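You operate a simulated robot arm through the tools that you are given. There is no shell and no other tool. Be economical: measure what you need, move in short steps, check, and stop when the job is done.

You run a simulated robot arm. Do the job below in one go: nothing can be reset, and whatever is moved stays where it is left.

Task
Put the chalk block on the west end of the south island away on the table top by the sponge dish. Take the yellow duster on the west end of the south island and put it away on the far end of the counter. Fetch the white dauber brush and set it in the wooden sock tray. Put the cedar block that says "hats" from the west end of the south island on the folding end of the long table and the cedar block labelled "coats" on the top of the work bench. Put one of the rolled belts from the packing end of the island on the top of the work bench. Put the red rolled scarf from the packing end of the island on the top of the dressing table and the teal rolled scarf on the lid of the blanket chest. Take the felt pad and put it on the silver tray. Take the pink sachet and leave it in the drip bowl. Open the care box lid. Any order will do. Set down upright: chalk block, felt pad.

It is judged by the outcome, as a careful person would: the job done as asked, and still so three seconds after it is handed in. It fails if anything else is knocked over, pushed out of place, dropped, spilled or broken. A push-on lid holds only when it is set on centred and level and pressed home; a screw cap is set on level and turned clockwise until tight. Flat cloth is picked up by pressing the open fingertips on it (5 to 10 N) and closing them slowly along it; thin cloth reads only 2 to 8 mm in the jaws.

Robot
A 6-joint arm with a two-finger parallel gripper on a trunk, on a base that drives. Base frame: it is fixed to the floor where the robot stands at the start and does not move with it; the origin is under the middle of the robot, x ahead of it, y to its left, z up. Units: mm, degrees, N and s.
Its first joint turns from -166.0 to 166.0 degrees. Places, roughly: care box lid [2000, -400, 800]; cedar block [1000, 0, 750]; chalk block (4x4x6 cm) [500, -100, 800]; drip bowl (13x13x5 cm) [1300, 0, 800]; far end of the counter [-700, 4400, 900]; felt pad (5x4x5 cm) [2100, -600, 800]; folding end of the long table [1300, 1700, 800]; lid of the blanket chest [-200, -1900, 500]; pink sachet (6x4x7 cm) [3000, 1500, 800]; rolled belt (8x8x4 cm) [1300, -400, 800]; rolled scarf [1500, -500, 750]; silver tray (19x13x2 cm) [-1000, 500, 800]; table top by the sponge dish [3400, -500, 800]; top of the dressing table [-1100, 700, 800]; top of the work bench [1800, -1900, 800]; white dauber brush (4x4x6 cm) [800, 100, 800]; wooden sock tray (33x19 cm) [3240, 2460, 780]; yellow duster (10x6x3 cm) [700, 0, 800]. Payload 4.1 kg.
Tool frame: the origin (TCP) lies between the finger pads and is the grasp point; the fingertips stand 23 mm ahead of it; z points along the fingers, y is the line along which they close. Largest opening 94 mm; finger width 38, thickness 10; the body of the gripper, 54 by 96 mm, starts 39 mm behind the TCP.
Orientation is that of the tool frame in the base frame, as a unit quaternion [x, y, z, w]. With the fingers straight down and closing along the base's y, the tool's x points along the base's -x, its y along +y and its z along -z.

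Tools
- The arm moves only by the tool arm_command. Its argument "series" is one flat list of numbers, 7 for each row, row after row: the closure, from 0 (fully open) to 1 (shut), then the shift along the base's x, y, z in mm, then the turn, a rotation vector about the base's x, y, z in degrees. In form: [grip, x, y, z, wx, wy, wz, grip, x, y, z, wx, wy, wz, ...]. A call has 1 to 12 rows; each row is the pose to reach, as a shift and turn from the pose commanded when the call began. A row lasts 0.2 s, in which the tool goes at most 50 mm and 8.6 degrees; a call with a longer step from one row to the next is refused whole, and so is a gripper value outside its range. Where a pose cannot be reached the arm comes as near as it can. A force on the tool above 40 N (or 10 N above the force at the start of the call, whichever is more), or a blocked arm, ends the call early, and 0.2 s more pass. Each finger travels about 45 mm/s and halts on what it meets, pressing with about 31 N; the grip force reading is that of the motor and also rises with nothing between the fingers. The clock runs only during rows and for 0.2 s after the last one: add rows that repeat a pose to give the fingers time. The reply holds the time, the measured pose of the TCP, the force on the tool along the base axes, the opening and the grip force, in the units named above and with some noise, with the torque about the TCP (base axes, N m) and any sound that the robot's microphone picked up, and new pictures: "show" is both (left out), scene, wrist or none.
- Cameras (640 x 400 px; columns grow to the right, rows downward): "scene" is now at [23.9, 144.6, 1448.2]; the picture's right is [-0.24, -0.97, 0.00], its down [-0.58, 0.14, -0.80] and it looks along [0.78, -0.19, -0.60] (base axes); focal length 276 px, centre (320, 200). "wrist" rides on the gripper at [86, 16, -75] in the tool frame; the picture's right is [-0.18, 0.98, 0.00], its down [-0.58, -0.11, -0.81] and it looks along [-0.79, -0.15, 0.59] (tool axes); focal length 243 px, centre (320, 200).
- move_column(by): slides the trunk up (or, below 0, down) by that many mm; the arm and the scene camera ride with it, the base frame stays. It gives what a move gives, with no picture.
- roll_base(legs): drives the robot by 1 to 6 legs, each [ahead, turn to the left] in mm and degrees, along the robot's own axes; the way and the turn of a leg run together, so that a leg with both is an arc; at most 1500 mm and 180 degrees a leg. The arm and the cameras ride along, it lands a little off, and it stops where it bumps. It gives what a move gives, and a new picture of the scene camera.
- aim_head(pan, tilt): turns the head with the scene camera to pan (to the left, within 155 degrees either way) and tilt (down, from -29 to 69), counted from straight ahead of the robot. It gives what a move gives, and a new picture of the scene camera.
- measure_at(camera, pixels): for up to 12 pixels [column, row] of the newest picture of that camera ("zoom" is the newest enlarged one), the place [x, y, z] in the base frame of the surface seen there, good to about 2 mm. It takes no simulated time.
- zoom(camera, box): a new picture of the part [left, top, right, bottom] of that camera's present view, enlarged. It takes no simulated time.
- close_job(): hands the job in; it is judged then, once.

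Keep the steps short. Do not move on a guess: measure, check each grasp and each placing, and mend mistakes. In all there are 357 turns and 360 pictures (those below and enlarged ones count). Leave the gripper open and the arm clear of the work at the hand-in unless told otherwise, and finish with a single line.

The tools are called after "Emit:" as a command line: name --argument value ..., lists and objects as JSON in quotes. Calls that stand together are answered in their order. arm_command: Moves the arm, as the interface text tells. Its arguments: {"type":"object","properties":{"series":{"type":"array"},"show":{"type":"string","enum":["both","scene","wrist","none"]}},"required":["series"]} The other tools are called the same way: move_column (by) slides the trunk up or down; roll_base (legs) drives the base; aim_head (pan, tilt) turns the head that bears the scene camera; measure_at (camera, pixels) gives the place of the surface under pixels of a picture; zoom (camera, box) takes an enlarged picture of a part of a camera's view; close_job () hands the job in.

At the start:

```text
time: 0.0
position: [429.2, -19.3, 1136.6]
tool_rot: [0.0, 1.0, 0.0, 0.0]
wrist_force: [-0.8, 0.3, -0.5]
torque: [-0.01, -0.04, 0.0]
opening: 93.9
gripper_force: 0.0
trunk travel left (down, up): [-400.0, 190.0]
robot x, y, heading: [-0.4, 1.3, 0.2]
head pan, tilt: [-14.0, 36.6]
```

scene: 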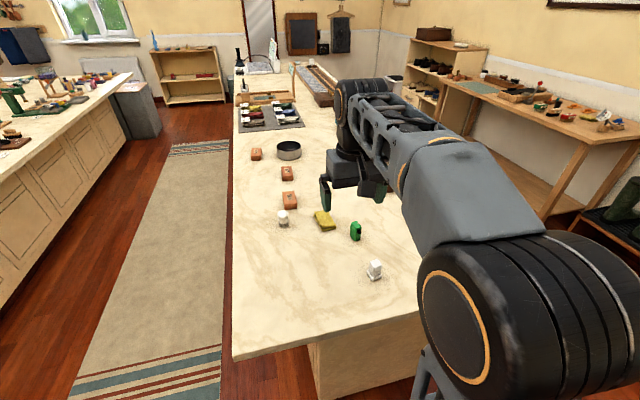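
wrist: 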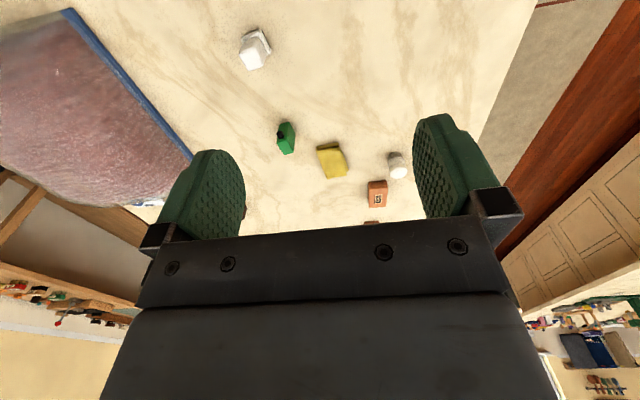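

I see the island with several items; I zoom into the scene for detail and measure the items.

Emit:
zoom --camera "scene" --box '[230, 80, 400, 290]'

Emit:
measure_at --camera "scene" --pixels '[[256, 153], [288, 150], [287, 172], [290, 198], [282, 218], [323, 218], [355, 230], [375, 268], [234, 357], [237, 180], [270, 110], [310, 75]]'

Emit:
aim_head --pan 20 --tilt 25

```text
1.90 times, centred on (315, 185) of scene
```

zoom: 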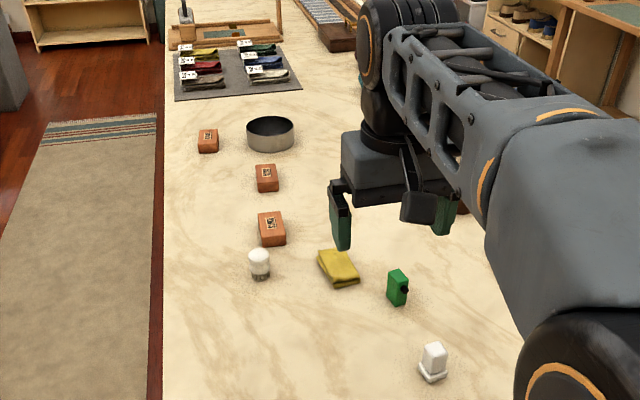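

```text
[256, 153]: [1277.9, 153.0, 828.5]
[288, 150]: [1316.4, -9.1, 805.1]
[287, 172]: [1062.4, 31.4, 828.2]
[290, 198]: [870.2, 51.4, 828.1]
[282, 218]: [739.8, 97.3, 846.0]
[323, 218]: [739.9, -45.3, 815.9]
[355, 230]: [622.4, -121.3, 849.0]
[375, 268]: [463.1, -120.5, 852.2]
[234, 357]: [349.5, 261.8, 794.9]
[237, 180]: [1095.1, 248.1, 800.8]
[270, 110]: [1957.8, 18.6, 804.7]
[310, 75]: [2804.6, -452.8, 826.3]
```

```text
time: 1.0
position: [429.7, -20.7, 1136.4]
tool_rot: [0.0, 1.0, -0.001, 0.0]
wrist_force: [-0.1, -0.2, -0.4]
torque: [0.02, 0.01, 0.0]
opening: 93.9
gripper_force: 0.1
trunk travel left (down, up): [-400.0, 190.0]
robot x, y, heading: [-1.1, 2.3, 0.0]
head pan, tilt: [20.0, 25.0]
```

scene: 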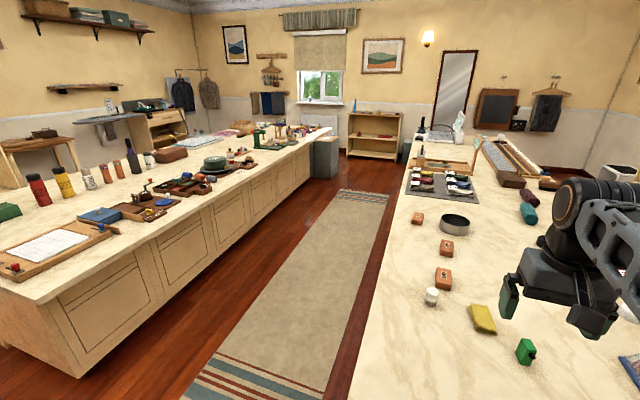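

I look all round to map the room.

Emit:
aim_head --pan 85 --tilt 25

Emit:
aim_head --pan 150 --tilt 25

Emit:
aim_head --pan -130 --tilt 25

Emit:
aim_head --pan -65 --tilt 25

```text
time: 2.4
position: [428.8, -20.0, 1136.7]
tool_rot: [0.0, 1.0, 0.0, 0.0]
wrist_force: [0.7, 0.1, 0.1]
torque: [-0.03, 0.0, 0.01]
opening: 94.2
gripper_force: 0.1
trunk travel left (down, up): [-400.0, 190.0]
robot x, y, heading: [-0.6, -2.4, -0.1]
head pan, tilt: [85.0, 25.0]
```

scene: 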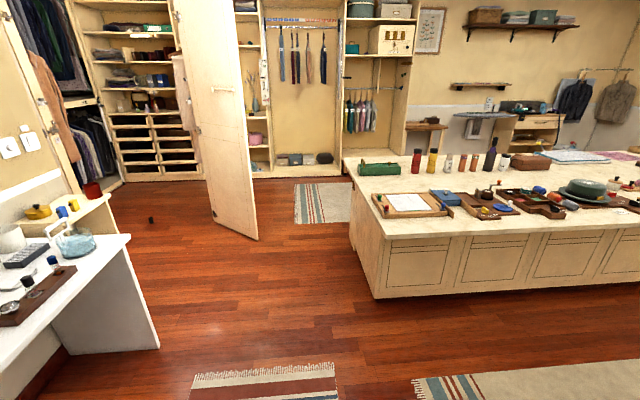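

```text
time: 3.7
position: [429.1, -19.5, 1136.3]
tool_rot: [0.001, 1.0, 0.0, 0.0]
wrist_force: [0.5, -0.2, -0.3]
torque: [0.0, 0.01, -0.02]
opening: 94.2
gripper_force: 0.0
trunk travel left (down, up): [-400.0, 190.0]
robot x, y, heading: [1.7, -0.6, 0.1]
head pan, tilt: [150.0, 25.0]
```

scene: 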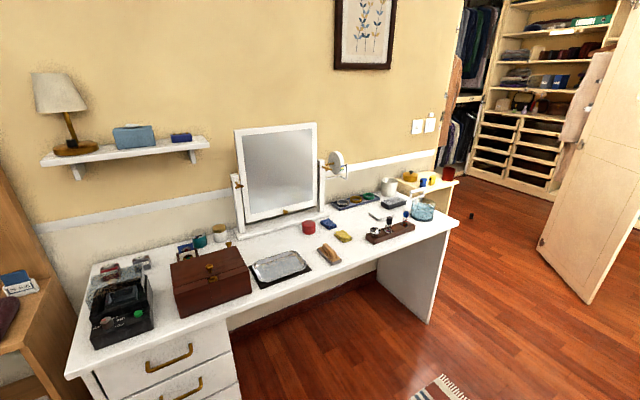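

```text
time: 7.6
position: [429.1, -18.8, 1135.8]
tool_rot: [0.0, 1.0, 0.001, 0.0]
wrist_force: [0.2, -0.5, 0.0]
torque: [-0.01, -0.03, 0.01]
opening: 93.8
gripper_force: 0.1
trunk travel left (down, up): [-400.0, 190.0]
robot x, y, heading: [1.0, 3.1, -0.1]
head pan, tilt: [-130.0, 25.0]
```

scene: 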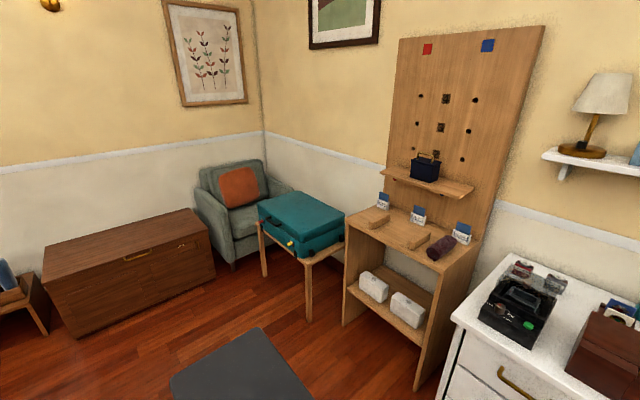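

```text
time: 8.9
position: [430.1, -19.2, 1136.7]
tool_rot: [-0.001, 1.0, 0.0, 0.0]
wrist_force: [0.8, 0.2, -0.5]
torque: [-0.02, 0.0, 0.03]
opening: 93.8
gripper_force: 0.1
trunk travel left (down, up): [-400.0, 190.0]
robot x, y, heading: [0.1, 3.7, 0.4]
head pan, tilt: [-65.0, 25.0]
```

scene: 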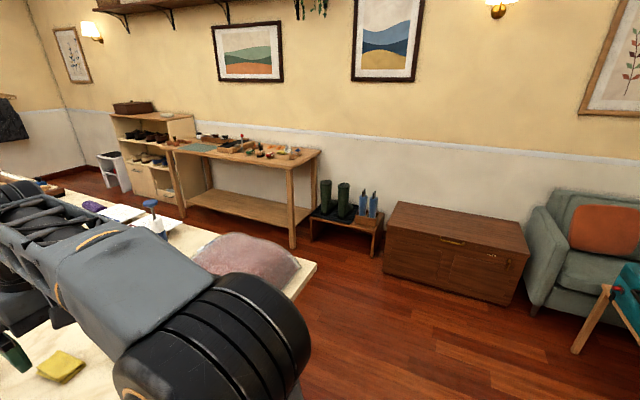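

I measure edges in the current view, then in the forward one.

Emit:
measure_at --camera "scene" --pixels '[[315, 263], [292, 300], [455, 212], [390, 204], [526, 250], [440, 240], [320, 150], [285, 163], [290, 247], [382, 255], [310, 240], [200, 140]]'

Emit:
aim_head --pan 0 --tilt 20

```text
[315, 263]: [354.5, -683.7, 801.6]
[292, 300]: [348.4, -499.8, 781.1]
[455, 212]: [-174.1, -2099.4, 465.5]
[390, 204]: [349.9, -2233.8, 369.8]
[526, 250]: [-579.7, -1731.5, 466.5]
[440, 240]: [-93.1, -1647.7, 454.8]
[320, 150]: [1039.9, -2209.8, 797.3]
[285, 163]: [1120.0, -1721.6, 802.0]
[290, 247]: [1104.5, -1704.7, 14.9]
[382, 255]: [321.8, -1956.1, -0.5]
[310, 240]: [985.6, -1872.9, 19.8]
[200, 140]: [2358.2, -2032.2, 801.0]
```

```text
time: 10.3
position: [429.5, -20.0, 1136.3]
tool_rot: [0.0, 1.0, 0.0, 0.0]
wrist_force: [-1.1, 0.8, 0.1]
torque: [0.0, -0.03, -0.01]
opening: 94.1
gripper_force: 0.0
trunk travel left (down, up): [-400.0, 190.0]
robot x, y, heading: [-1.2, -3.0, 0.1]
head pan, tilt: [0.0, 20.0]
```

scene: 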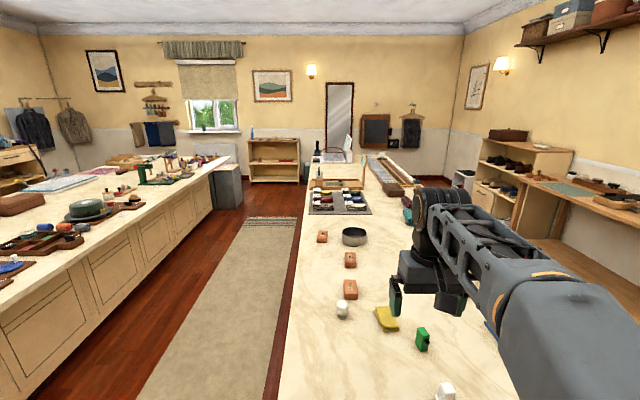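

I measure the north island's edges, the aisle and far table.

Emit:
measure_at --camera "scene" --pixels '[[20, 397], [130, 230], [100, 262], [213, 190], [245, 205], [345, 150], [297, 205], [262, 180], [215, 172], [335, 160], [375, 163], [412, 180]]'

Emit:
zoom --camera "scene" --box '[280, 100, 520, 260]'

Emit:
zoom --camera "scene" --box '[0, 110, 260, 290]'

```text
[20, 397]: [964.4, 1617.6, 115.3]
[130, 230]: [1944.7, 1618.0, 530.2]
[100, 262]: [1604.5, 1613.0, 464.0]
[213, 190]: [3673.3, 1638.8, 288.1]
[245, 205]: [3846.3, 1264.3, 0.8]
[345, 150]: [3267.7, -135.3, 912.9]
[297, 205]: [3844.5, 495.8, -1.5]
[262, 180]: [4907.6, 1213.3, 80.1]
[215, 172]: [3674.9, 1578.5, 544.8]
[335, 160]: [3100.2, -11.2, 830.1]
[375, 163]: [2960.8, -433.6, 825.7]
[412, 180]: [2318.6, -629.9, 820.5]
```

```text
2.50 times, centred on (400, 180) of scene
```

zoom: 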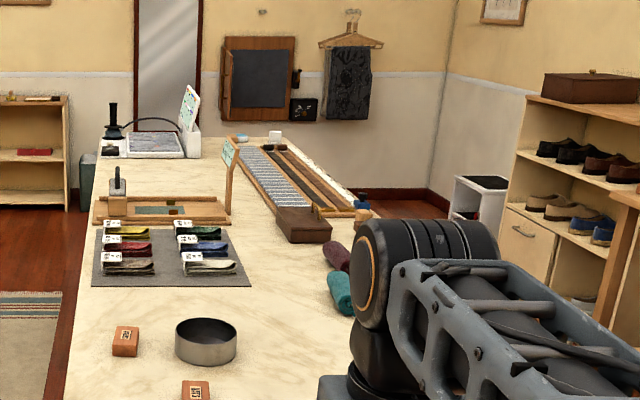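

```text
2.22 times, centred on (130, 200) of scene
```

zoom: 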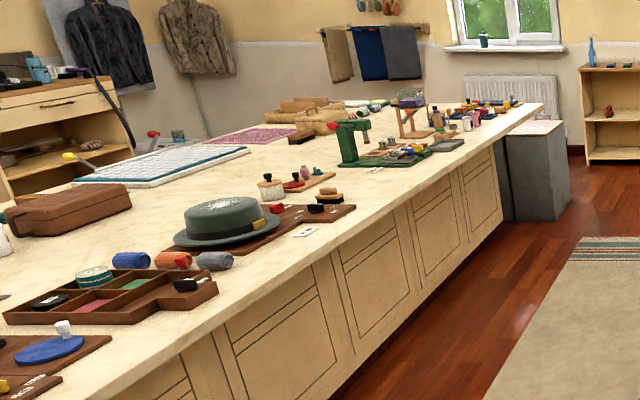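

I look closely at the nearer items to tell chalk, dauber and blocks apart.

Emit:
aim_head --pan -5 --tilt 45

Emit:
zoom --camera "scene" --box '[270, 110, 430, 290]'

Emit:
zoom --camera "wrist" --box '[220, 0, 440, 220]'

```text
time: 11.2
position: [429.5, -19.8, 1136.1]
tool_rot: [0.0, 1.0, 0.0, 0.0]
wrist_force: [-0.3, 0.9, 0.3]
torque: [0.0, 0.01, -0.03]
opening: 93.8
gripper_force: 0.0
trunk travel left (down, up): [-400.0, 190.0]
robot x, y, heading: [-0.4, -0.8, 0.1]
head pan, tilt: [-5.0, 45.0]
```

scene: 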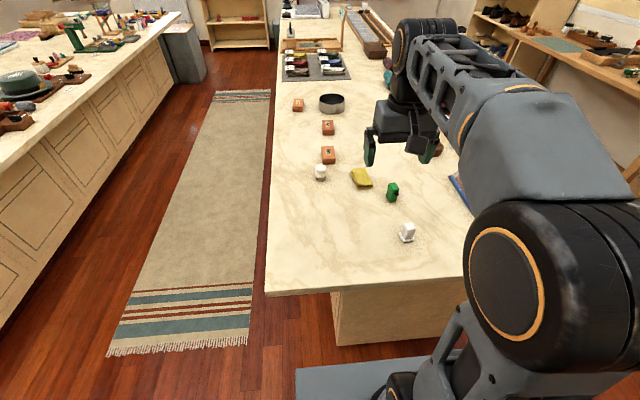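

```text
2.22 times, centred on (350, 200) of scene
```

zoom: 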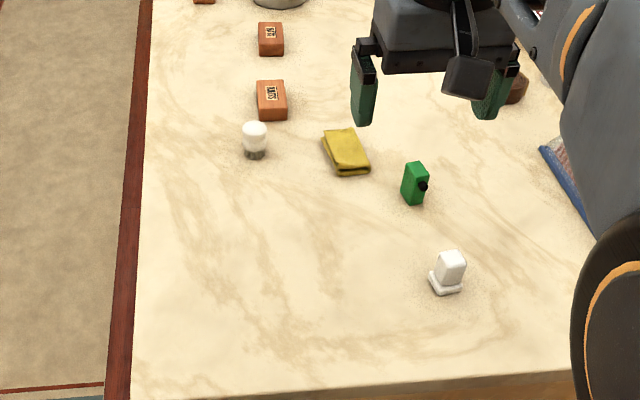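

```text
1.82 times, centred on (330, 110) of wrist
```

zoom: 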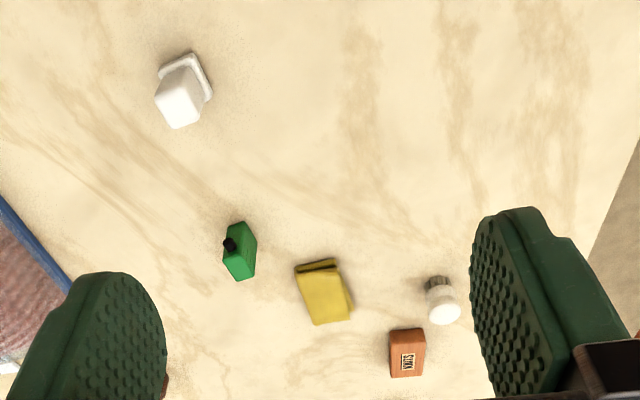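

The square block at (463,-120) is the chalk block; the round one is the dauber. I measure their outlines in the enlarged wrist view.

Emit:
measure_at --camera "zoom" --pixels '[[160, 97], [174, 125], [180, 108], [198, 116], [184, 92], [211, 98], [192, 54], [160, 68], [209, 90], [172, 62], [443, 312], [443, 300]]'

Emit:
zoom --camera "wrist" --box '[225, 20, 285, 80]'

```text
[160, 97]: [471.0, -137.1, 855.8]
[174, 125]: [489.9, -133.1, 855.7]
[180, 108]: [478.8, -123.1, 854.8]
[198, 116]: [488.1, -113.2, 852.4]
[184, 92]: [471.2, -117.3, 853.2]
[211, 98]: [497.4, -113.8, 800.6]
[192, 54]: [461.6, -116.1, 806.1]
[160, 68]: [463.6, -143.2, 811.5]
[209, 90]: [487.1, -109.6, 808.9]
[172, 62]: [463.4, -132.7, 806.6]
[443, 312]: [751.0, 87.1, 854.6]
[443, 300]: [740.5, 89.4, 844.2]
```

```text
6.67 times, centred on (255, 50) of wrist
```

zoom: 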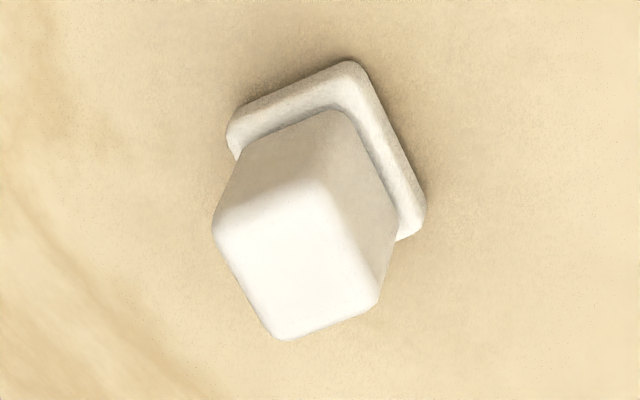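

Emit:
measure_at --camera "zoom" --pixels '[[224, 230], [310, 195], [374, 296], [280, 332], [300, 265], [350, 66], [420, 210], [235, 115], [410, 225]]'

```text
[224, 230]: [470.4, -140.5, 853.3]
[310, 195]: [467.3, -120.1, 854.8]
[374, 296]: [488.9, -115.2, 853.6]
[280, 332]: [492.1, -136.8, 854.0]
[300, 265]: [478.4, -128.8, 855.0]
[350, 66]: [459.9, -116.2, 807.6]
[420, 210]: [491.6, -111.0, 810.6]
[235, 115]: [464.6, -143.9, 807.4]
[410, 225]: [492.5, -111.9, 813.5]
```

Chalk centre ≈(479,-128), yaw ≈10°. I move above it and turn the fingers.

Emit:
arm_command --series '[0, 10, -22, -40, 0, 0, 3, 0, 20, -44, -80, 0, 0, 6, 0, 30, -66, -120, 0, 0, 10, 0, 40, -88, -160, 0, 0, 10, 0, 49.5, -108, -200, 0, 0, 10, 0, 49.5, -108, -245, 0, 0, 10, 0, 49.5, -108, -245, 0, 0, 10]' --show "wrist"

```text
time: 12.8
position: [479.4, -127.9, 888.6]
tool_rot: [-0.087, 0.996, 0.001, 0.0]
wrist_force: [0.7, 0.7, 0.2]
torque: [0.0, -0.02, -0.01]
opening: 94.1
gripper_force: 0.0
trunk travel left (down, up): [-400.0, 190.0]
robot x, y, heading: [-1.9, 1.1, -0.1]
head pan, tilt: [-5.0, 45.0]
```

wrist: 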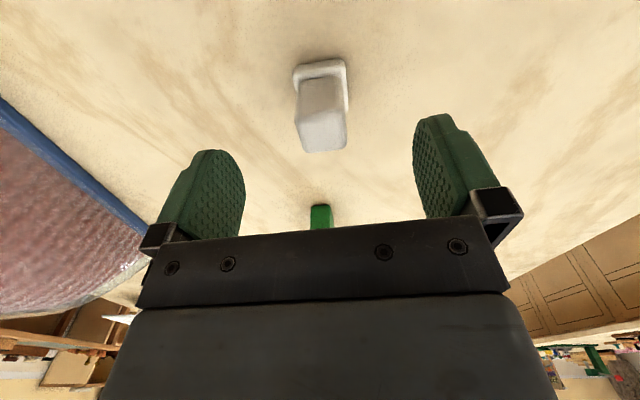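

Aligned. I lower to z≈838 and close.

Emit:
arm_command --series '[0, 0, 0, -40, 0, 0, 0, 0, 0, 0, -51, 0, 0, 0, 0, 0, 0, -51, 0, 0, 0, 1, 0, 0, -51, 0, 0, 0, 1, 0, 0, -51, 0, 0, 0, 1, 0, 0, -51, 0, 0, 0, 1, 0, 0, -51, 0, 0, 0, 1, 0, 0, -51, 0, 0, 0, 1, 0, 0, -51, 0, 0, 0, 1, 0, 0, -51, 0, 0, 0, 1, 0, 0, -20, 0, 0, 0, 1, 0, 0, 20, 0, 0, 0]' --show "wrist"

```text
time: 15.4
position: [479.1, -127.7, 912.3]
tool_rot: [-0.087, 0.996, 0.0, 0.0]
wrist_force: [0.0, 0.6, -1.0]
torque: [0.03, 0.02, 0.06]
opening: 27.5
gripper_force: 30.9
trunk travel left (down, up): [-400.0, 190.0]
robot x, y, heading: [-0.7, 0.6, 0.2]
head pan, tilt: [-5.0, 45.0]
```

wrist: 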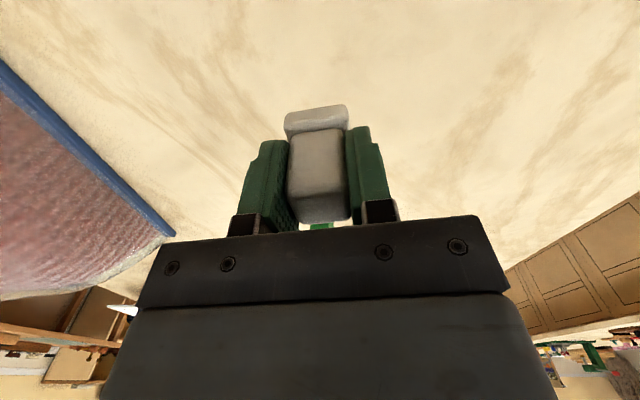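

Chalk held. I raise it to travel height.

Emit:
arm_command --series '[1, 0, 10, 50, 0, 0, 0, 1, -15, 30, 95, 0, 0, 0, 1, -30, 60, 140, 0, 0, 0, 1, -50, 90, 180, 0, 0, 0, 1, -65, 128, 210, 0, 0, 0, 1, -65, 128, 230, 0, 0, 0]' --show "none"

Emit:
roll_base --legs '[[-350, 0], [0, -90]]'

```text
refused: row 1 steps farther than a row can; nothing moved
```

```text
time: 21.5
position: [-487.3, -474.4, 912.1]
tool_rot: [0.65, 0.76, 0.0, 0.0]
wrist_force: [-0.1, -0.2, -0.1]
torque: [-0.03, 0.03, 0.0]
opening: 27.2
gripper_force: 31.2
trunk travel left (down, up): [-400.0, 190.0]
robot x, y, heading: [-350.4, -0.9, -91.3]
head pan, tilt: [-5.0, 45.0]
```

scene: 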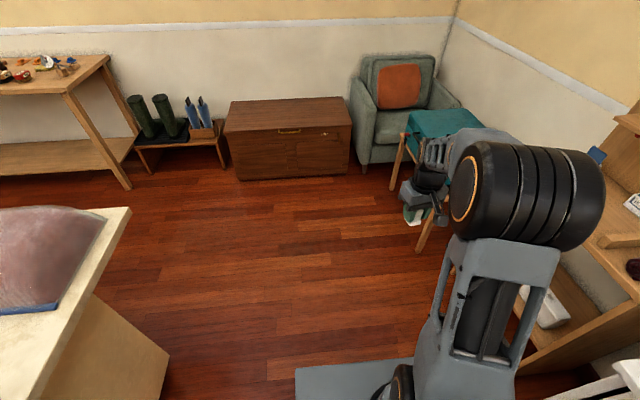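

The row was over 50 mm; the base moved safely anyway. Now I raise the arm.

Emit:
arm_command --series '[1, 25, 5, 40, 0, 0, 0, 1, 50, 10, 80, 0, 0, 0, 1, 75, 20, 120, 0, 0, 0, 1, 100, 40, 160, 0, 0, 0, 1, 125, 60, 200, 0, 0, 0, 1, 125, 60, 230, 0, 0, 0]' --show "none"

```text
refused: row 4 steps farther than a row can; nothing moved
```

Emit:
arm_command --series '[1, 20, 5, 40, 0, 0, 0, 1, 40, 10, 80, 0, 0, 0, 1, 60, 20, 120, 0, 0, 0, 1, 80, 30, 160, 0, 0, 0, 1, 100, 40, 200, 0, 0, 0, 1, 120, 50, 230, 0, 0, 0]' --show "none"

```text
time: 22.9
position: [-366.6, -423.4, 1140.2]
tool_rot: [0.65, 0.76, 0.0, 0.0]
wrist_force: [0.4, -0.3, 0.8]
torque: [-0.01, -0.01, 0.0]
opening: 27.3
gripper_force: 30.8
trunk travel left (down, up): [-400.0, 190.0]
robot x, y, heading: [-350.2, 0.4, -90.9]
head pan, tilt: [-5.0, 45.0]
```

I drive down to the south aisle and along it.

Emit:
roll_base --legs '[[1195, 0], [0, 90.9], [1400, 0]]'

Emit:
aim_head --pan 25 --tilt 25

```text
time: 39.6
position: [1491.0, -1194.7, 1141.6]
tool_rot: [-0.096, 0.995, 0.0, 0.0]
wrist_force: [0.2, 0.2, -1.1]
torque: [-0.02, 0.0, 0.02]
opening: 27.2
gripper_force: 31.1
trunk travel left (down, up): [-400.0, 190.0]
robot x, y, heading: [1066.4, -1197.1, 1.5]
head pan, tilt: [-5.0, 45.0]
```

scene: 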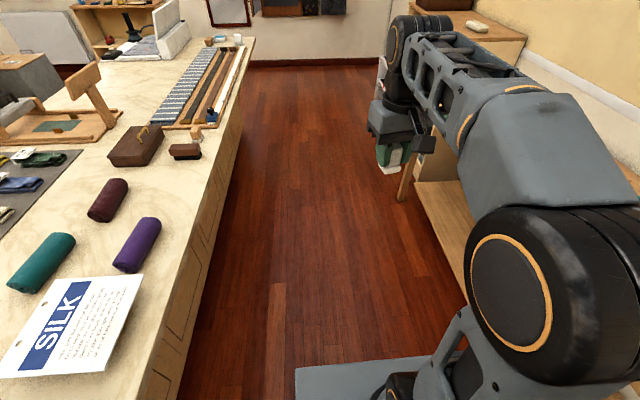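

```text
time: 40.6
position: [1490.5, -1194.9, 1141.5]
tool_rot: [-0.096, 0.995, 0.0, 0.0]
wrist_force: [0.7, -0.2, -0.5]
torque: [-0.02, 0.02, -0.02]
opening: 27.6
gripper_force: 30.9
trunk travel left (down, up): [-400.0, 190.0]
robot x, y, heading: [1066.7, -1193.4, 1.1]
head pan, tilt: [25.0, 25.0]
```

scene: 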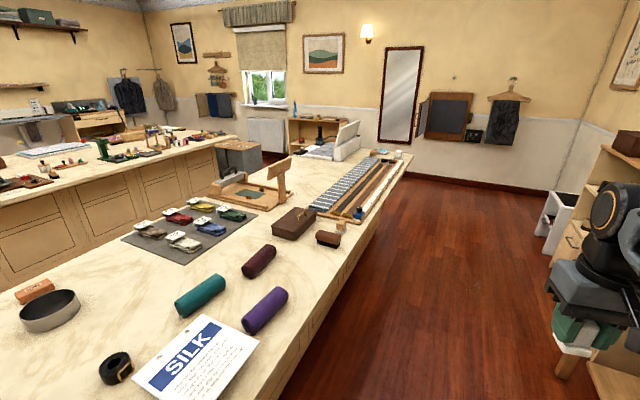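

I drive on east along the aisle.

Emit:
roll_base --legs '[[1400, -1.1], [620, 0]]'

Emit:
aim_head --pan 60 --tilt 40

```text
time: 50.5
position: [3479.3, -1147.2, 1141.1]
tool_rot: [-0.101, 0.995, 0.0, 0.0]
wrist_force: [-0.2, 0.0, -0.7]
torque: [-0.01, 0.02, -0.02]
opening: 27.5
gripper_force: 30.4
trunk travel left (down, up): [-400.0, 190.0]
robot x, y, heading: [3053.4, -1148.6, 1.7]
head pan, tilt: [25.0, 25.0]
```

scene: 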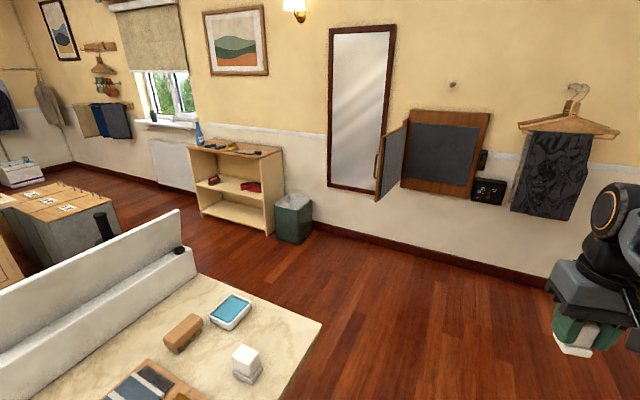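

```text
time: 51.5
position: [3479.1, -1146.1, 1141.3]
tool_rot: [-0.102, 0.995, 0.0, 0.001]
wrist_force: [0.3, -0.2, -1.0]
torque: [0.02, -0.04, -0.02]
opening: 27.7
gripper_force: 31.8
trunk travel left (down, up): [-400.0, 190.0]
robot x, y, heading: [3055.9, -1148.6, 1.6]
head pan, tilt: [60.0, 40.0]
```

scene: 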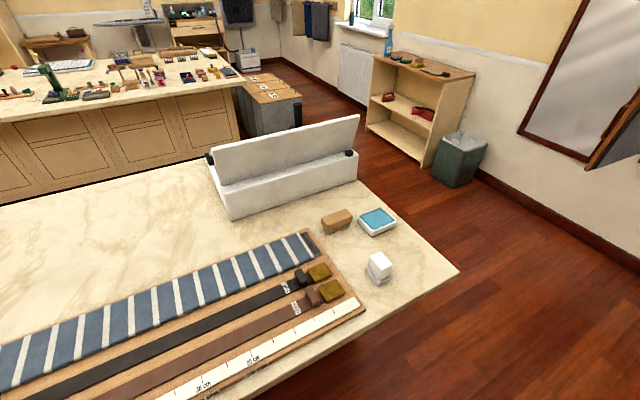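

Emit:
measure_at --camera "scene" --pixels '[[377, 221], [379, 262], [337, 217], [420, 260], [415, 240], [458, 271], [365, 182], [390, 290], [410, 250], [360, 290]]'

Emit:
zoom --camera "scene" --box '[280, 180, 470, 320]'

```text
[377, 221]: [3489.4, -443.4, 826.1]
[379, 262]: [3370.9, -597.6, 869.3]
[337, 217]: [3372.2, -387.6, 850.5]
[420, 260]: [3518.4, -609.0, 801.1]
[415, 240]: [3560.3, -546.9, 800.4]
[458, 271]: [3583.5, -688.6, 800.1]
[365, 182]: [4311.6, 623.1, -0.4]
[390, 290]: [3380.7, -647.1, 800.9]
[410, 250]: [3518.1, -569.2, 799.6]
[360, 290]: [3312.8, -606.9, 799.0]
```

```text
2.86 times, centred on (375, 250) of scene
```

zoom: 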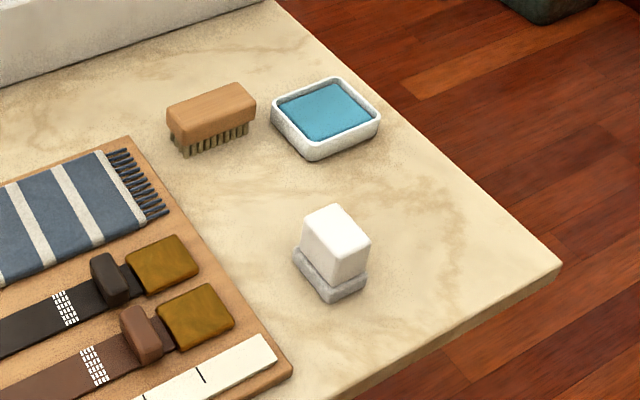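

Free spot at (3490,-565) beside the sponge dish. I drive 250 mm on to reach it.

Emit:
roll_base --legs '[[270, 0]]'

```text
time: 53.4
position: [3747.4, -1138.5, 1140.0]
tool_rot: [-0.101, 0.995, -0.001, 0.0]
wrist_force: [0.2, -0.5, -0.2]
torque: [-0.01, 0.0, -0.02]
opening: 27.3
gripper_force: 31.7
trunk travel left (down, up): [-400.0, 190.0]
robot x, y, heading: [3321.2, -1146.8, 1.6]
head pan, tilt: [60.0, 40.0]
```

scene: 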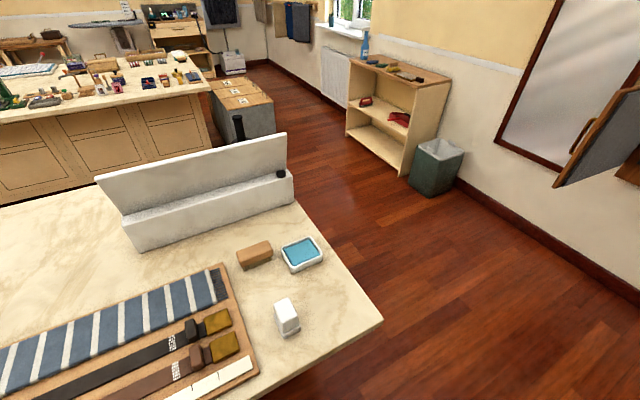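

I swing the arm over in straight small steps.

Emit:
arm_command --series '[1, -19, 42, 0, 0, 0, 0, 1, -38, 84, 0, 0, 0, 0, 1, -57, 126, 0, 0, 0, 0, 1, -76, 168, 0, 0, 0, 0, 1, -95, 210, 0, 0, 0, 0, 1, -114, 252, 0, 0, 0, 0, 1, -133, 294, 0, 0, 0, 0, 1, -152, 336, 0, 0, 0, 0, 1, -171, 378, 0, 0, 0, 0, 1, -190, 420, 0, 0, 0, 0, 1, -209, 462, 0, 0, 0, 0, 1, -228, 504, 0, 0, 0, 0]' --show "none"

Emit:
arm_command --series '[1, -15, 35, -20, 0, 0, 0, 1, -29, 69, -50, 0, 0, 0, 1, -29, 69, -95, 0, 0, 0, 1, -29, 69, -140, 0, 0, 0, 1, -29, 69, -185, 0, 0, 0, 1, -29, 69, -230, 0, 0, 0, 1, -29, 69, -265, 0, 0, 0, 1, -29, 69, -265, 0, 0, 0]'

```text
time: 56.0
position: [3521.2, -634.9, 1142.2]
tool_rot: [-0.099, 0.995, -0.001, 0.0]
wrist_force: [-0.1, 0.3, -0.8]
torque: [0.02, -0.01, -0.01]
opening: 27.5
gripper_force: 30.8
trunk travel left (down, up): [-400.0, 190.0]
robot x, y, heading: [3320.8, -1141.4, 1.2]
head pan, tilt: [60.0, 40.0]
```

```text
time: 57.8
position: [3490.2, -567.3, 872.1]
tool_rot: [-0.098, 0.979, -0.169, -0.05]
wrist_force: [1.1, -1.6, 0.2]
torque: [0.14, -0.04, 0.01]
opening: 27.6
gripper_force: 31.0
out of reach, approached as far as the arm can: row 3, 4, 5, 6, 7, 8
trunk travel left (down, up): [-400.0, 190.0]
robot x, y, heading: [3319.3, -1142.7, 1.6]
head pan, tilt: [60.0, 40.0]
```

scene: 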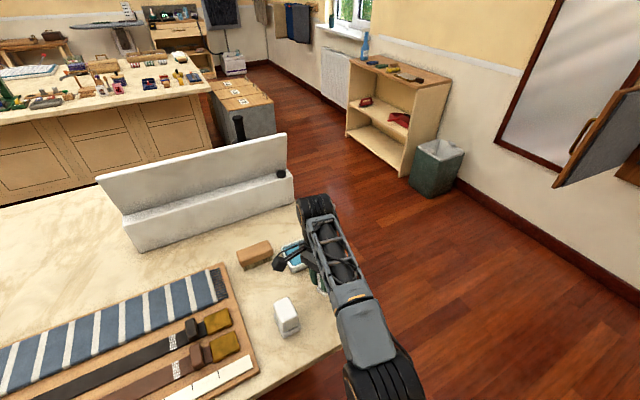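
wrist: 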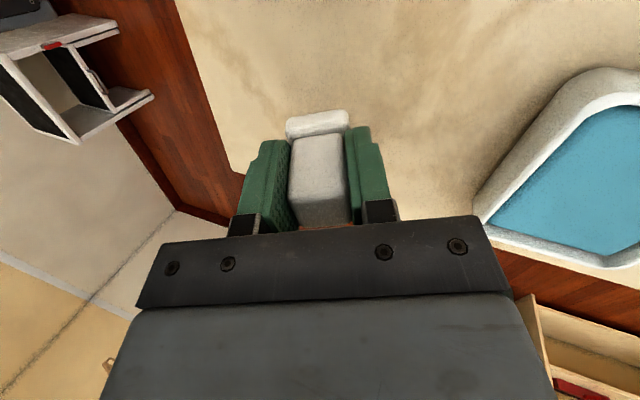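

The arm tilted at its limit. I raise it to level again, then lower by the trunk instead.

Emit:
arm_command --series '[1, 0, 0, 45, 0, 0, 0, 1, 0, 0, 90, 0, 0, 0, 1, 0, 0, 135, 0, 0, 0, 1, 0, 0, 180, 0, 0, 0, 1, 0, 0, 200, 0, 0, 0, 1, 0, 0, 200, 0, 0, 0]' --show "none"

```text
time: 59.2
position: [3483.0, -614.8, 1039.7]
tool_rot: [-0.098, 0.979, -0.17, -0.049]
wrist_force: [-0.4, 0.4, -0.2]
torque: [-0.02, 0.02, 0.01]
opening: 27.4
gripper_force: 30.9
out of reach, approached as far as the arm can: row 2, 3, 4, 5, 6
trunk travel left (down, up): [-400.0, 190.0]
robot x, y, heading: [3323.6, -1139.0, 1.5]
head pan, tilt: [60.0, 40.0]
```

I re-level the tool and rise.

Emit:
arm_command --series '[1, 1, 8, 10, 5, -1, 0, 1, 2, 16, 20, 10, -2, 0, 1, 4, 24, 40, 15, -3, 0, 1, 6, 40, 60, 20.1, -3.7, 0, 1, 7, 50, 80, 20.1, -3.7, 0, 1, 7, 50, 100, 20.1, -3.7, 0, 1, 7, 50, 100, 20.1, -3.7, 0]' --show "scene"

```text
time: 60.8
position: [3485.0, -586.6, 1121.5]
tool_rot: [-0.1, 0.995, 0.0, 0.0]
wrist_force: [0.3, 0.3, -0.7]
torque: [0.02, 0.02, 0.01]
opening: 27.4
gripper_force: 31.1
out of reach, approached as far as the arm can: row 5, 6, 7
trunk travel left (down, up): [-400.0, 190.0]
robot x, y, heading: [3321.4, -1143.8, 1.4]
head pan, tilt: [60.0, 40.0]
```

scene: 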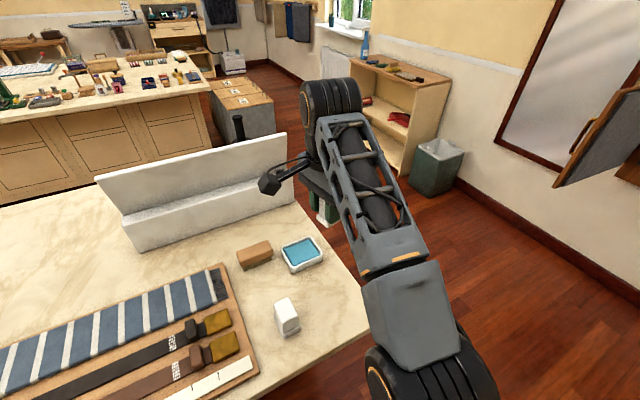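

Reach shrinks at height; so I descend first at this radius, then extend.

Emit:
arm_command --series '[1, 0, -15, -40, 0, 0, 0, 1, 0, -15, -85, 0, 0, 0, 1, 0, -15, -130, 0, 0, 0, 1, 0, -15, -175, 0, 0, 0, 1, 0, -15, -220, 0, 0, 0, 1, 0, 0, -250, 0, 0, 0, 1, 5, 22, -260, 0, 0, 0, 1, 5, 22, -260, 0, 0, 0]'

```text
time: 62.6
position: [3492.6, -565.0, 862.1]
tool_rot: [-0.1, 0.995, -0.001, 0.0]
wrist_force: [0.0, 0.6, 0.0]
torque: [-0.02, -0.03, 0.03]
opening: 27.2
gripper_force: 31.3
trunk travel left (down, up): [-400.0, 190.0]
robot x, y, heading: [3327.0, -1142.7, 1.6]
head pan, tilt: [60.0, 40.0]
```

scene: 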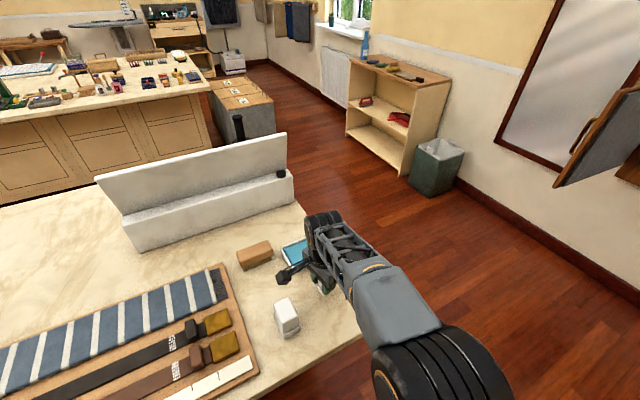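
wrist: 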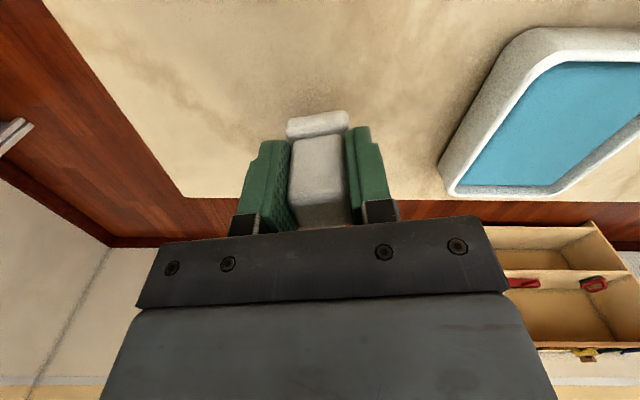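

Level. I lower to contact in small steps.

Emit:
arm_command --series '[1, 0, 0, -15, 0, 0, 0, 1, 0, 0, -19, 0, 0, 0, 1, 0, 0, -22, 0, 0, 0, 1, 0, 0, -24, 0, 0, 0, 1, 0, 0, -24, 0, 0, 0]' --show "wrist"

```text
time: 63.8
position: [3491.4, -563.8, 838.0]
tool_rot: [-0.1, 0.995, 0.0, 0.0]
wrist_force: [0.1, 0.1, 2.7]
torque: [0.02, 0.01, -0.01]
opening: 27.3
gripper_force: 30.3
trunk travel left (down, up): [-400.0, 190.0]
robot x, y, heading: [3325.5, -1141.9, 1.5]
head pan, tilt: [60.0, 40.0]
```

wrist: 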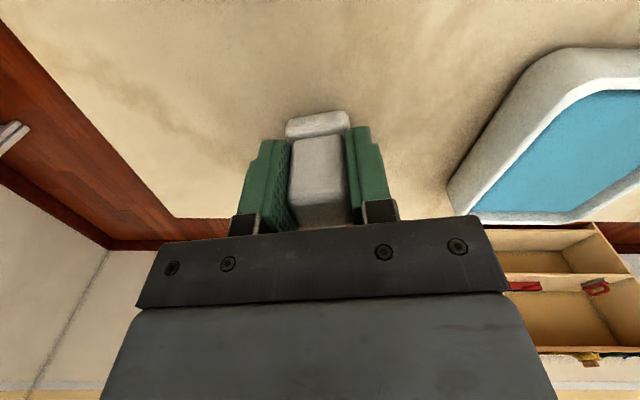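

Contact felt (2.7 N). I open only partly (dish is near), then lift.

Emit:
arm_command --series '[0.5, 0, 0, 0, 0, 0, 0, 0.5, 0, 0, 0, 0, 0, 0, 0.5, 0, 0, 10, 0, 0, 0, 0.5, 0, 0, 50, 0, 0, 0, 0.5, 0, 0, 95, 0, 0, 0, 0.5, 0, -40, 120, 0, 0, 0, 0, 0, -80, 145, 0, 0, 0, 0, 0, -80, 190, 0, 0, 0, 0, 0, -80, 235, 0, 0, 0, 0, 0, -80, 280, 0, 0, 0]'

```text
time: 66.0
position: [3489.2, -642.8, 1119.0]
tool_rot: [-0.1, 0.995, -0.001, -0.001]
wrist_force: [-0.3, 0.4, 0.5]
torque: [0.04, 0.02, 0.0]
opening: 93.9
gripper_force: 0.1
trunk travel left (down, up): [-400.0, 190.0]
robot x, y, heading: [3324.7, -1142.1, 1.5]
head pan, tilt: [60.0, 40.0]
```

scene: 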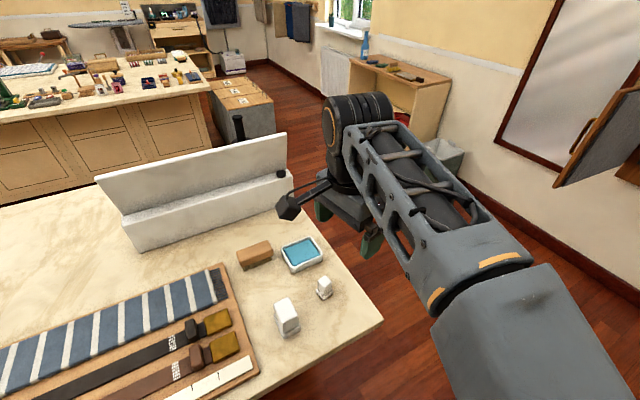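
wrist: 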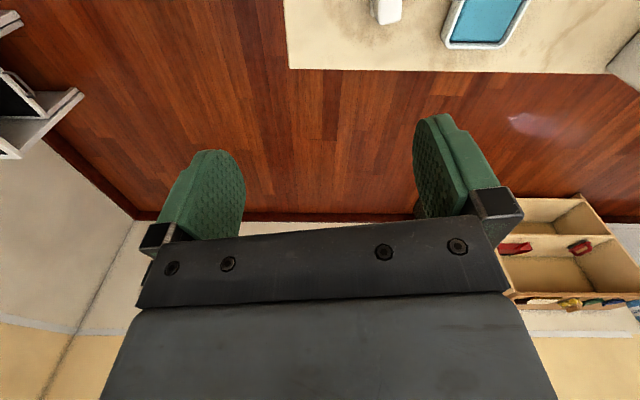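

Chalk stands by the dish. Now I look west along the island at the care box and felt pad.

Emit:
arm_command --series '[0, 0, -40, 0, 0, 0, 0, 0, 10, -85, 0, 0, 0, 0, 0, 30, -125, 0, 0, 0, 0, 0, 50, -165, 0, 0, 0, 0]' --show "none"

Emit:
roll_base --legs '[[-950, -1.5]]'

Emit:
aim_head --pan 100 --tilt 45

```text
time: 67.0
position: [3540.5, -810.4, 1119.2]
tool_rot: [-0.1, 0.995, -0.001, 0.0]
wrist_force: [-0.1, -0.2, -0.1]
torque: [-0.01, -0.01, -0.03]
opening: 94.3
gripper_force: 0.0
trunk travel left (down, up): [-400.0, 190.0]
robot x, y, heading: [3318.6, -1142.2, 1.4]
head pan, tilt: [60.0, 40.0]
```

```text
time: 71.9
position: [2619.5, -824.2, 1120.6]
tool_rot: [-0.079, 0.997, -0.001, -0.001]
wrist_force: [0.3, 0.4, -0.3]
torque: [0.0, -0.03, 0.0]
opening: 94.1
gripper_force: 0.1
trunk travel left (down, up): [-400.0, 190.0]
robot x, y, heading: [2389.8, -1147.4, -1.2]
head pan, tilt: [60.0, 40.0]
```

scene: 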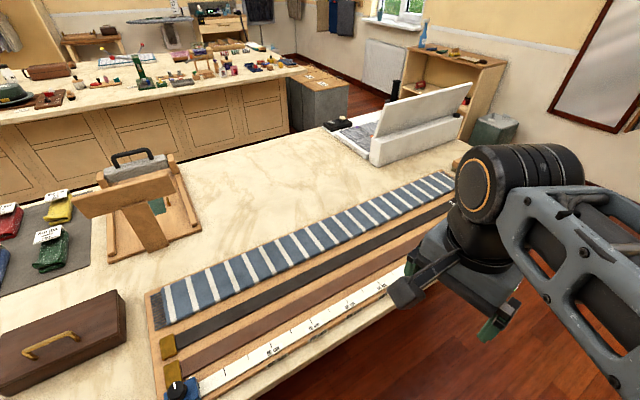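

```text
time: 73.0
position: [2620.5, -825.2, 1119.3]
tool_rot: [-0.079, 0.997, -0.001, -0.001]
wrist_force: [0.2, 0.1, 0.0]
torque: [0.0, 0.01, 0.01]
opening: 94.1
gripper_force: 0.1
trunk travel left (down, up): [-400.0, 190.0]
robot x, y, heading: [2387.2, -1145.7, -1.0]
head pan, tilt: [100.0, 45.0]
```

scene: 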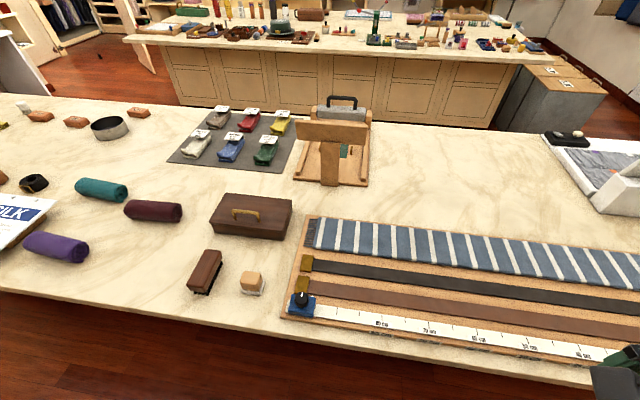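

Emit:
zoom --camera "scene" --box '[170, 170, 330, 310]'

Emit:
measure_at --camera "scene" --pixels '[[226, 194], [291, 200], [278, 226], [209, 220], [247, 211], [234, 213], [260, 213], [250, 276], [205, 265], [102, 187], [154, 210], [55, 246]]'

```text
2.86 times, centred on (250, 240) of scene
```

zoom: 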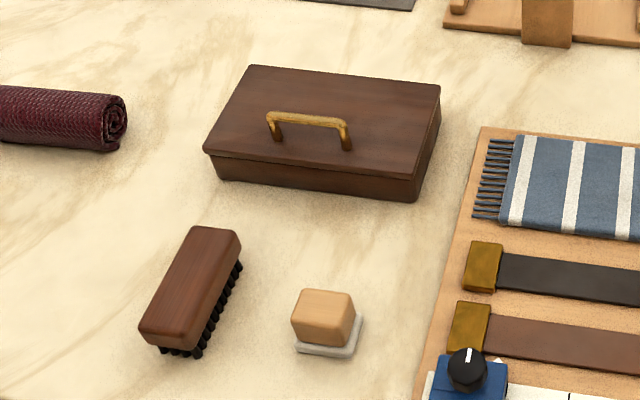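

```text
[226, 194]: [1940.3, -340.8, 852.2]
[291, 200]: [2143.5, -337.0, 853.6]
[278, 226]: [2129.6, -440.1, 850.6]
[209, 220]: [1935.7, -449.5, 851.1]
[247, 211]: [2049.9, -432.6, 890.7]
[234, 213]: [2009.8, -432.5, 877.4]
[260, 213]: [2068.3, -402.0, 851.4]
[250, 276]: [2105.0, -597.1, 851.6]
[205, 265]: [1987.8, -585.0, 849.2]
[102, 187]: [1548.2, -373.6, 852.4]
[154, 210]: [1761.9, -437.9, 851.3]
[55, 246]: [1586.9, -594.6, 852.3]
```

The care box lid hinges at the back; handle near the front (y≈-432). I drive to face it.

Emit:
roll_base --legs '[[-340, 0], [0, 91], [90, 0]]'

Emit:
aim_head --pan -5 --tilt 50

```text
time: 79.7
position: [1724.1, -818.0, 1118.7]
tool_rot: [0.76, -0.65, 0.0, -0.001]
wrist_force: [-0.5, 0.1, 0.2]
torque: [0.02, 0.02, 0.0]
opening: 94.0
gripper_force: 0.0
trunk travel left (down, up): [-400.0, 190.0]
robot x, y, heading: [2044.0, -1050.0, 89.2]
head pan, tilt: [100.0, 45.0]
```

scene: 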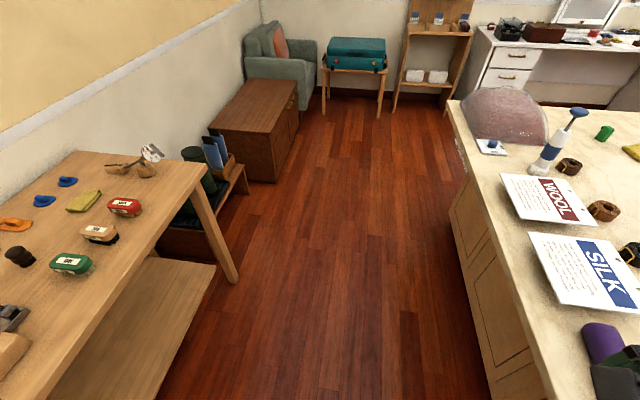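

```text
time: 81.5
position: [1723.5, -818.7, 1119.3]
tool_rot: [0.76, -0.65, 0.001, -0.001]
wrist_force: [-0.1, 0.4, -0.1]
torque: [0.0, -0.01, 0.02]
opening: 94.3
gripper_force: 0.0
trunk travel left (down, up): [-400.0, 190.0]
robot x, y, heading: [2042.4, -1050.1, 88.9]
head pan, tilt: [-5.0, 50.0]
```

scene: 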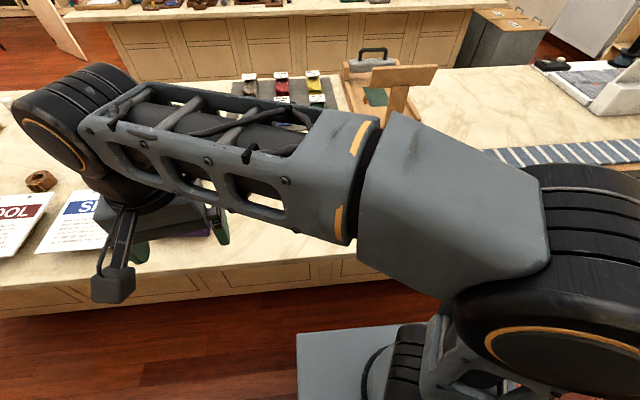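

Base is placed. I swing the arm in front of the box with the fingers closing along y.

Emit:
arm_command --series '[0, 26.4, 14.8, 0, 0, 0, -8.25, 0, 52.8, 29.6, 0, 0, 0, -16.5, 0, 79.2, 44.4, 0, 0, 0, -24.75, 0, 105.6, 59.2, 0, 0, 0, -33, 0, 132, 74, 0, 0, 0, -41.25, 0, 158.4, 88.8, 0, 0, 0, -49.5, 0, 184.8, 103.6, 0, 0, 0, -57.75, 0, 211.2, 118.4, 0, 0, 0, -66, 0, 237.6, 133.2, 0, 0, 0, -74.25, 0, 264, 148, 0, 0, 0, -82.5, 0, 290.4, 162.8, 0, 0, 0, -90.75, 0, 317, 178, 0, 0, 0, -98.7]' --show "scene"

```text
time: 84.1
position: [2041.9, -641.7, 1119.3]
tool_rot: [0.0, 1.0, 0.0, 0.0]
wrist_force: [-0.3, -0.5, 0.7]
torque: [-0.05, -0.01, -0.04]
opening: 93.8
gripper_force: 0.0
trunk travel left (down, up): [-400.0, 190.0]
robot x, y, heading: [2041.2, -1051.4, 88.7]
head pan, tilt: [-5.0, 50.0]
```

scene: 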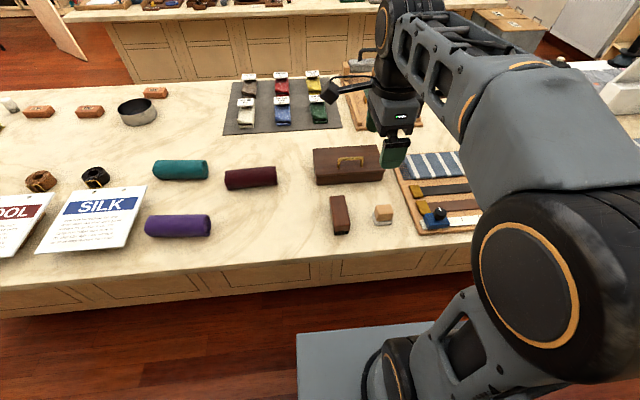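

I enlarge the box handle and measure it.

Emit:
zoom --camera "scene" --box '[300, 130, 400, 200]'

```text
5.71 times, centred on (350, 165) of scene
```

zoom: 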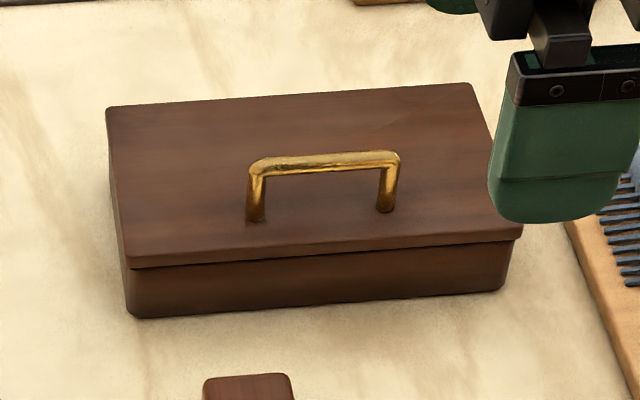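

Emit:
measure_at --camera "zoom" --pixels '[[325, 155], [325, 163], [255, 165], [393, 158], [256, 218], [385, 208], [135, 258], [515, 232], [112, 110], [470, 88], [330, 256], [330, 300]]'

```text
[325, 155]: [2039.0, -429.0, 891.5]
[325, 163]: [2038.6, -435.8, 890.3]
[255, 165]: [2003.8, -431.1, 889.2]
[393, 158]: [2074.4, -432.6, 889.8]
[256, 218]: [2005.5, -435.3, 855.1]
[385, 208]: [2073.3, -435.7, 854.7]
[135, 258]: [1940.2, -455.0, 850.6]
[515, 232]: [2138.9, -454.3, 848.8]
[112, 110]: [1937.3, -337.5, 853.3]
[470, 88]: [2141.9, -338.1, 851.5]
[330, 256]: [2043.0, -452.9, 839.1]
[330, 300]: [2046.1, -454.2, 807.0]
```

Handle bar at (2039,-431,887), box square to the axes. I tilt the tool 55° to point north-down, with fingers nearly shut, and hover short of it.

Emit:
arm_command --series '[0.77, 0, 10, -17, 8, 0, 0, 0.77, 0, 20, -34, 16, 0, 0, 0.77, -1, 30, -51, 24, 0, 0, 0.77, -1, 40, -68, 32, 0, 0, 0.77, -2, 50, -85, 40, 0, 0, 0.77, -3, 60, -102, 48, 0, 0, 0.77, -3, 75, -125, 55, 0, 0, 0.77, -3, 100, -155, 55, 0, 0, 0.77, -3, 130, -180, 55, 0, 0, 0.77, -3, 130, -180, 55, 0, 0]'

```text
time: 86.3
position: [2036.8, -509.1, 941.6]
tool_rot: [-0.003, 0.887, 0.462, 0.001]
wrist_force: [0.6, -0.5, 0.6]
torque: [-0.02, -0.01, 0.01]
opening: 21.5
gripper_force: 0.0
out of reach, approached as far as the arm can: row 7
trunk travel left (down, up): [-400.0, 190.0]
robot x, y, heading: [2043.1, -1048.7, 89.0]
head pan, tilt: [-5.0, 50.0]
```

scene: 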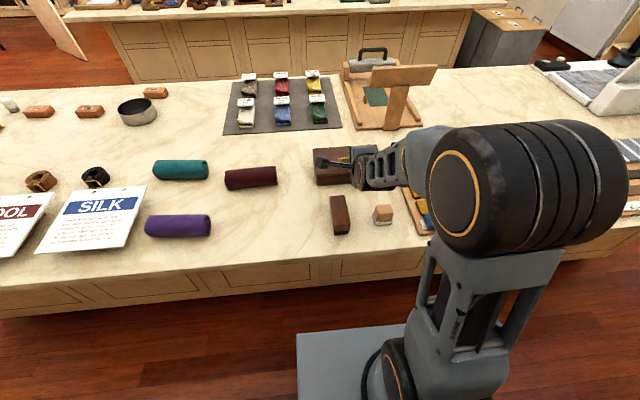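
wrist: 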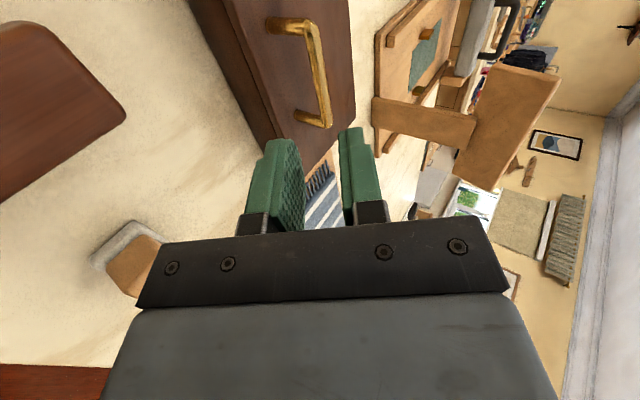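

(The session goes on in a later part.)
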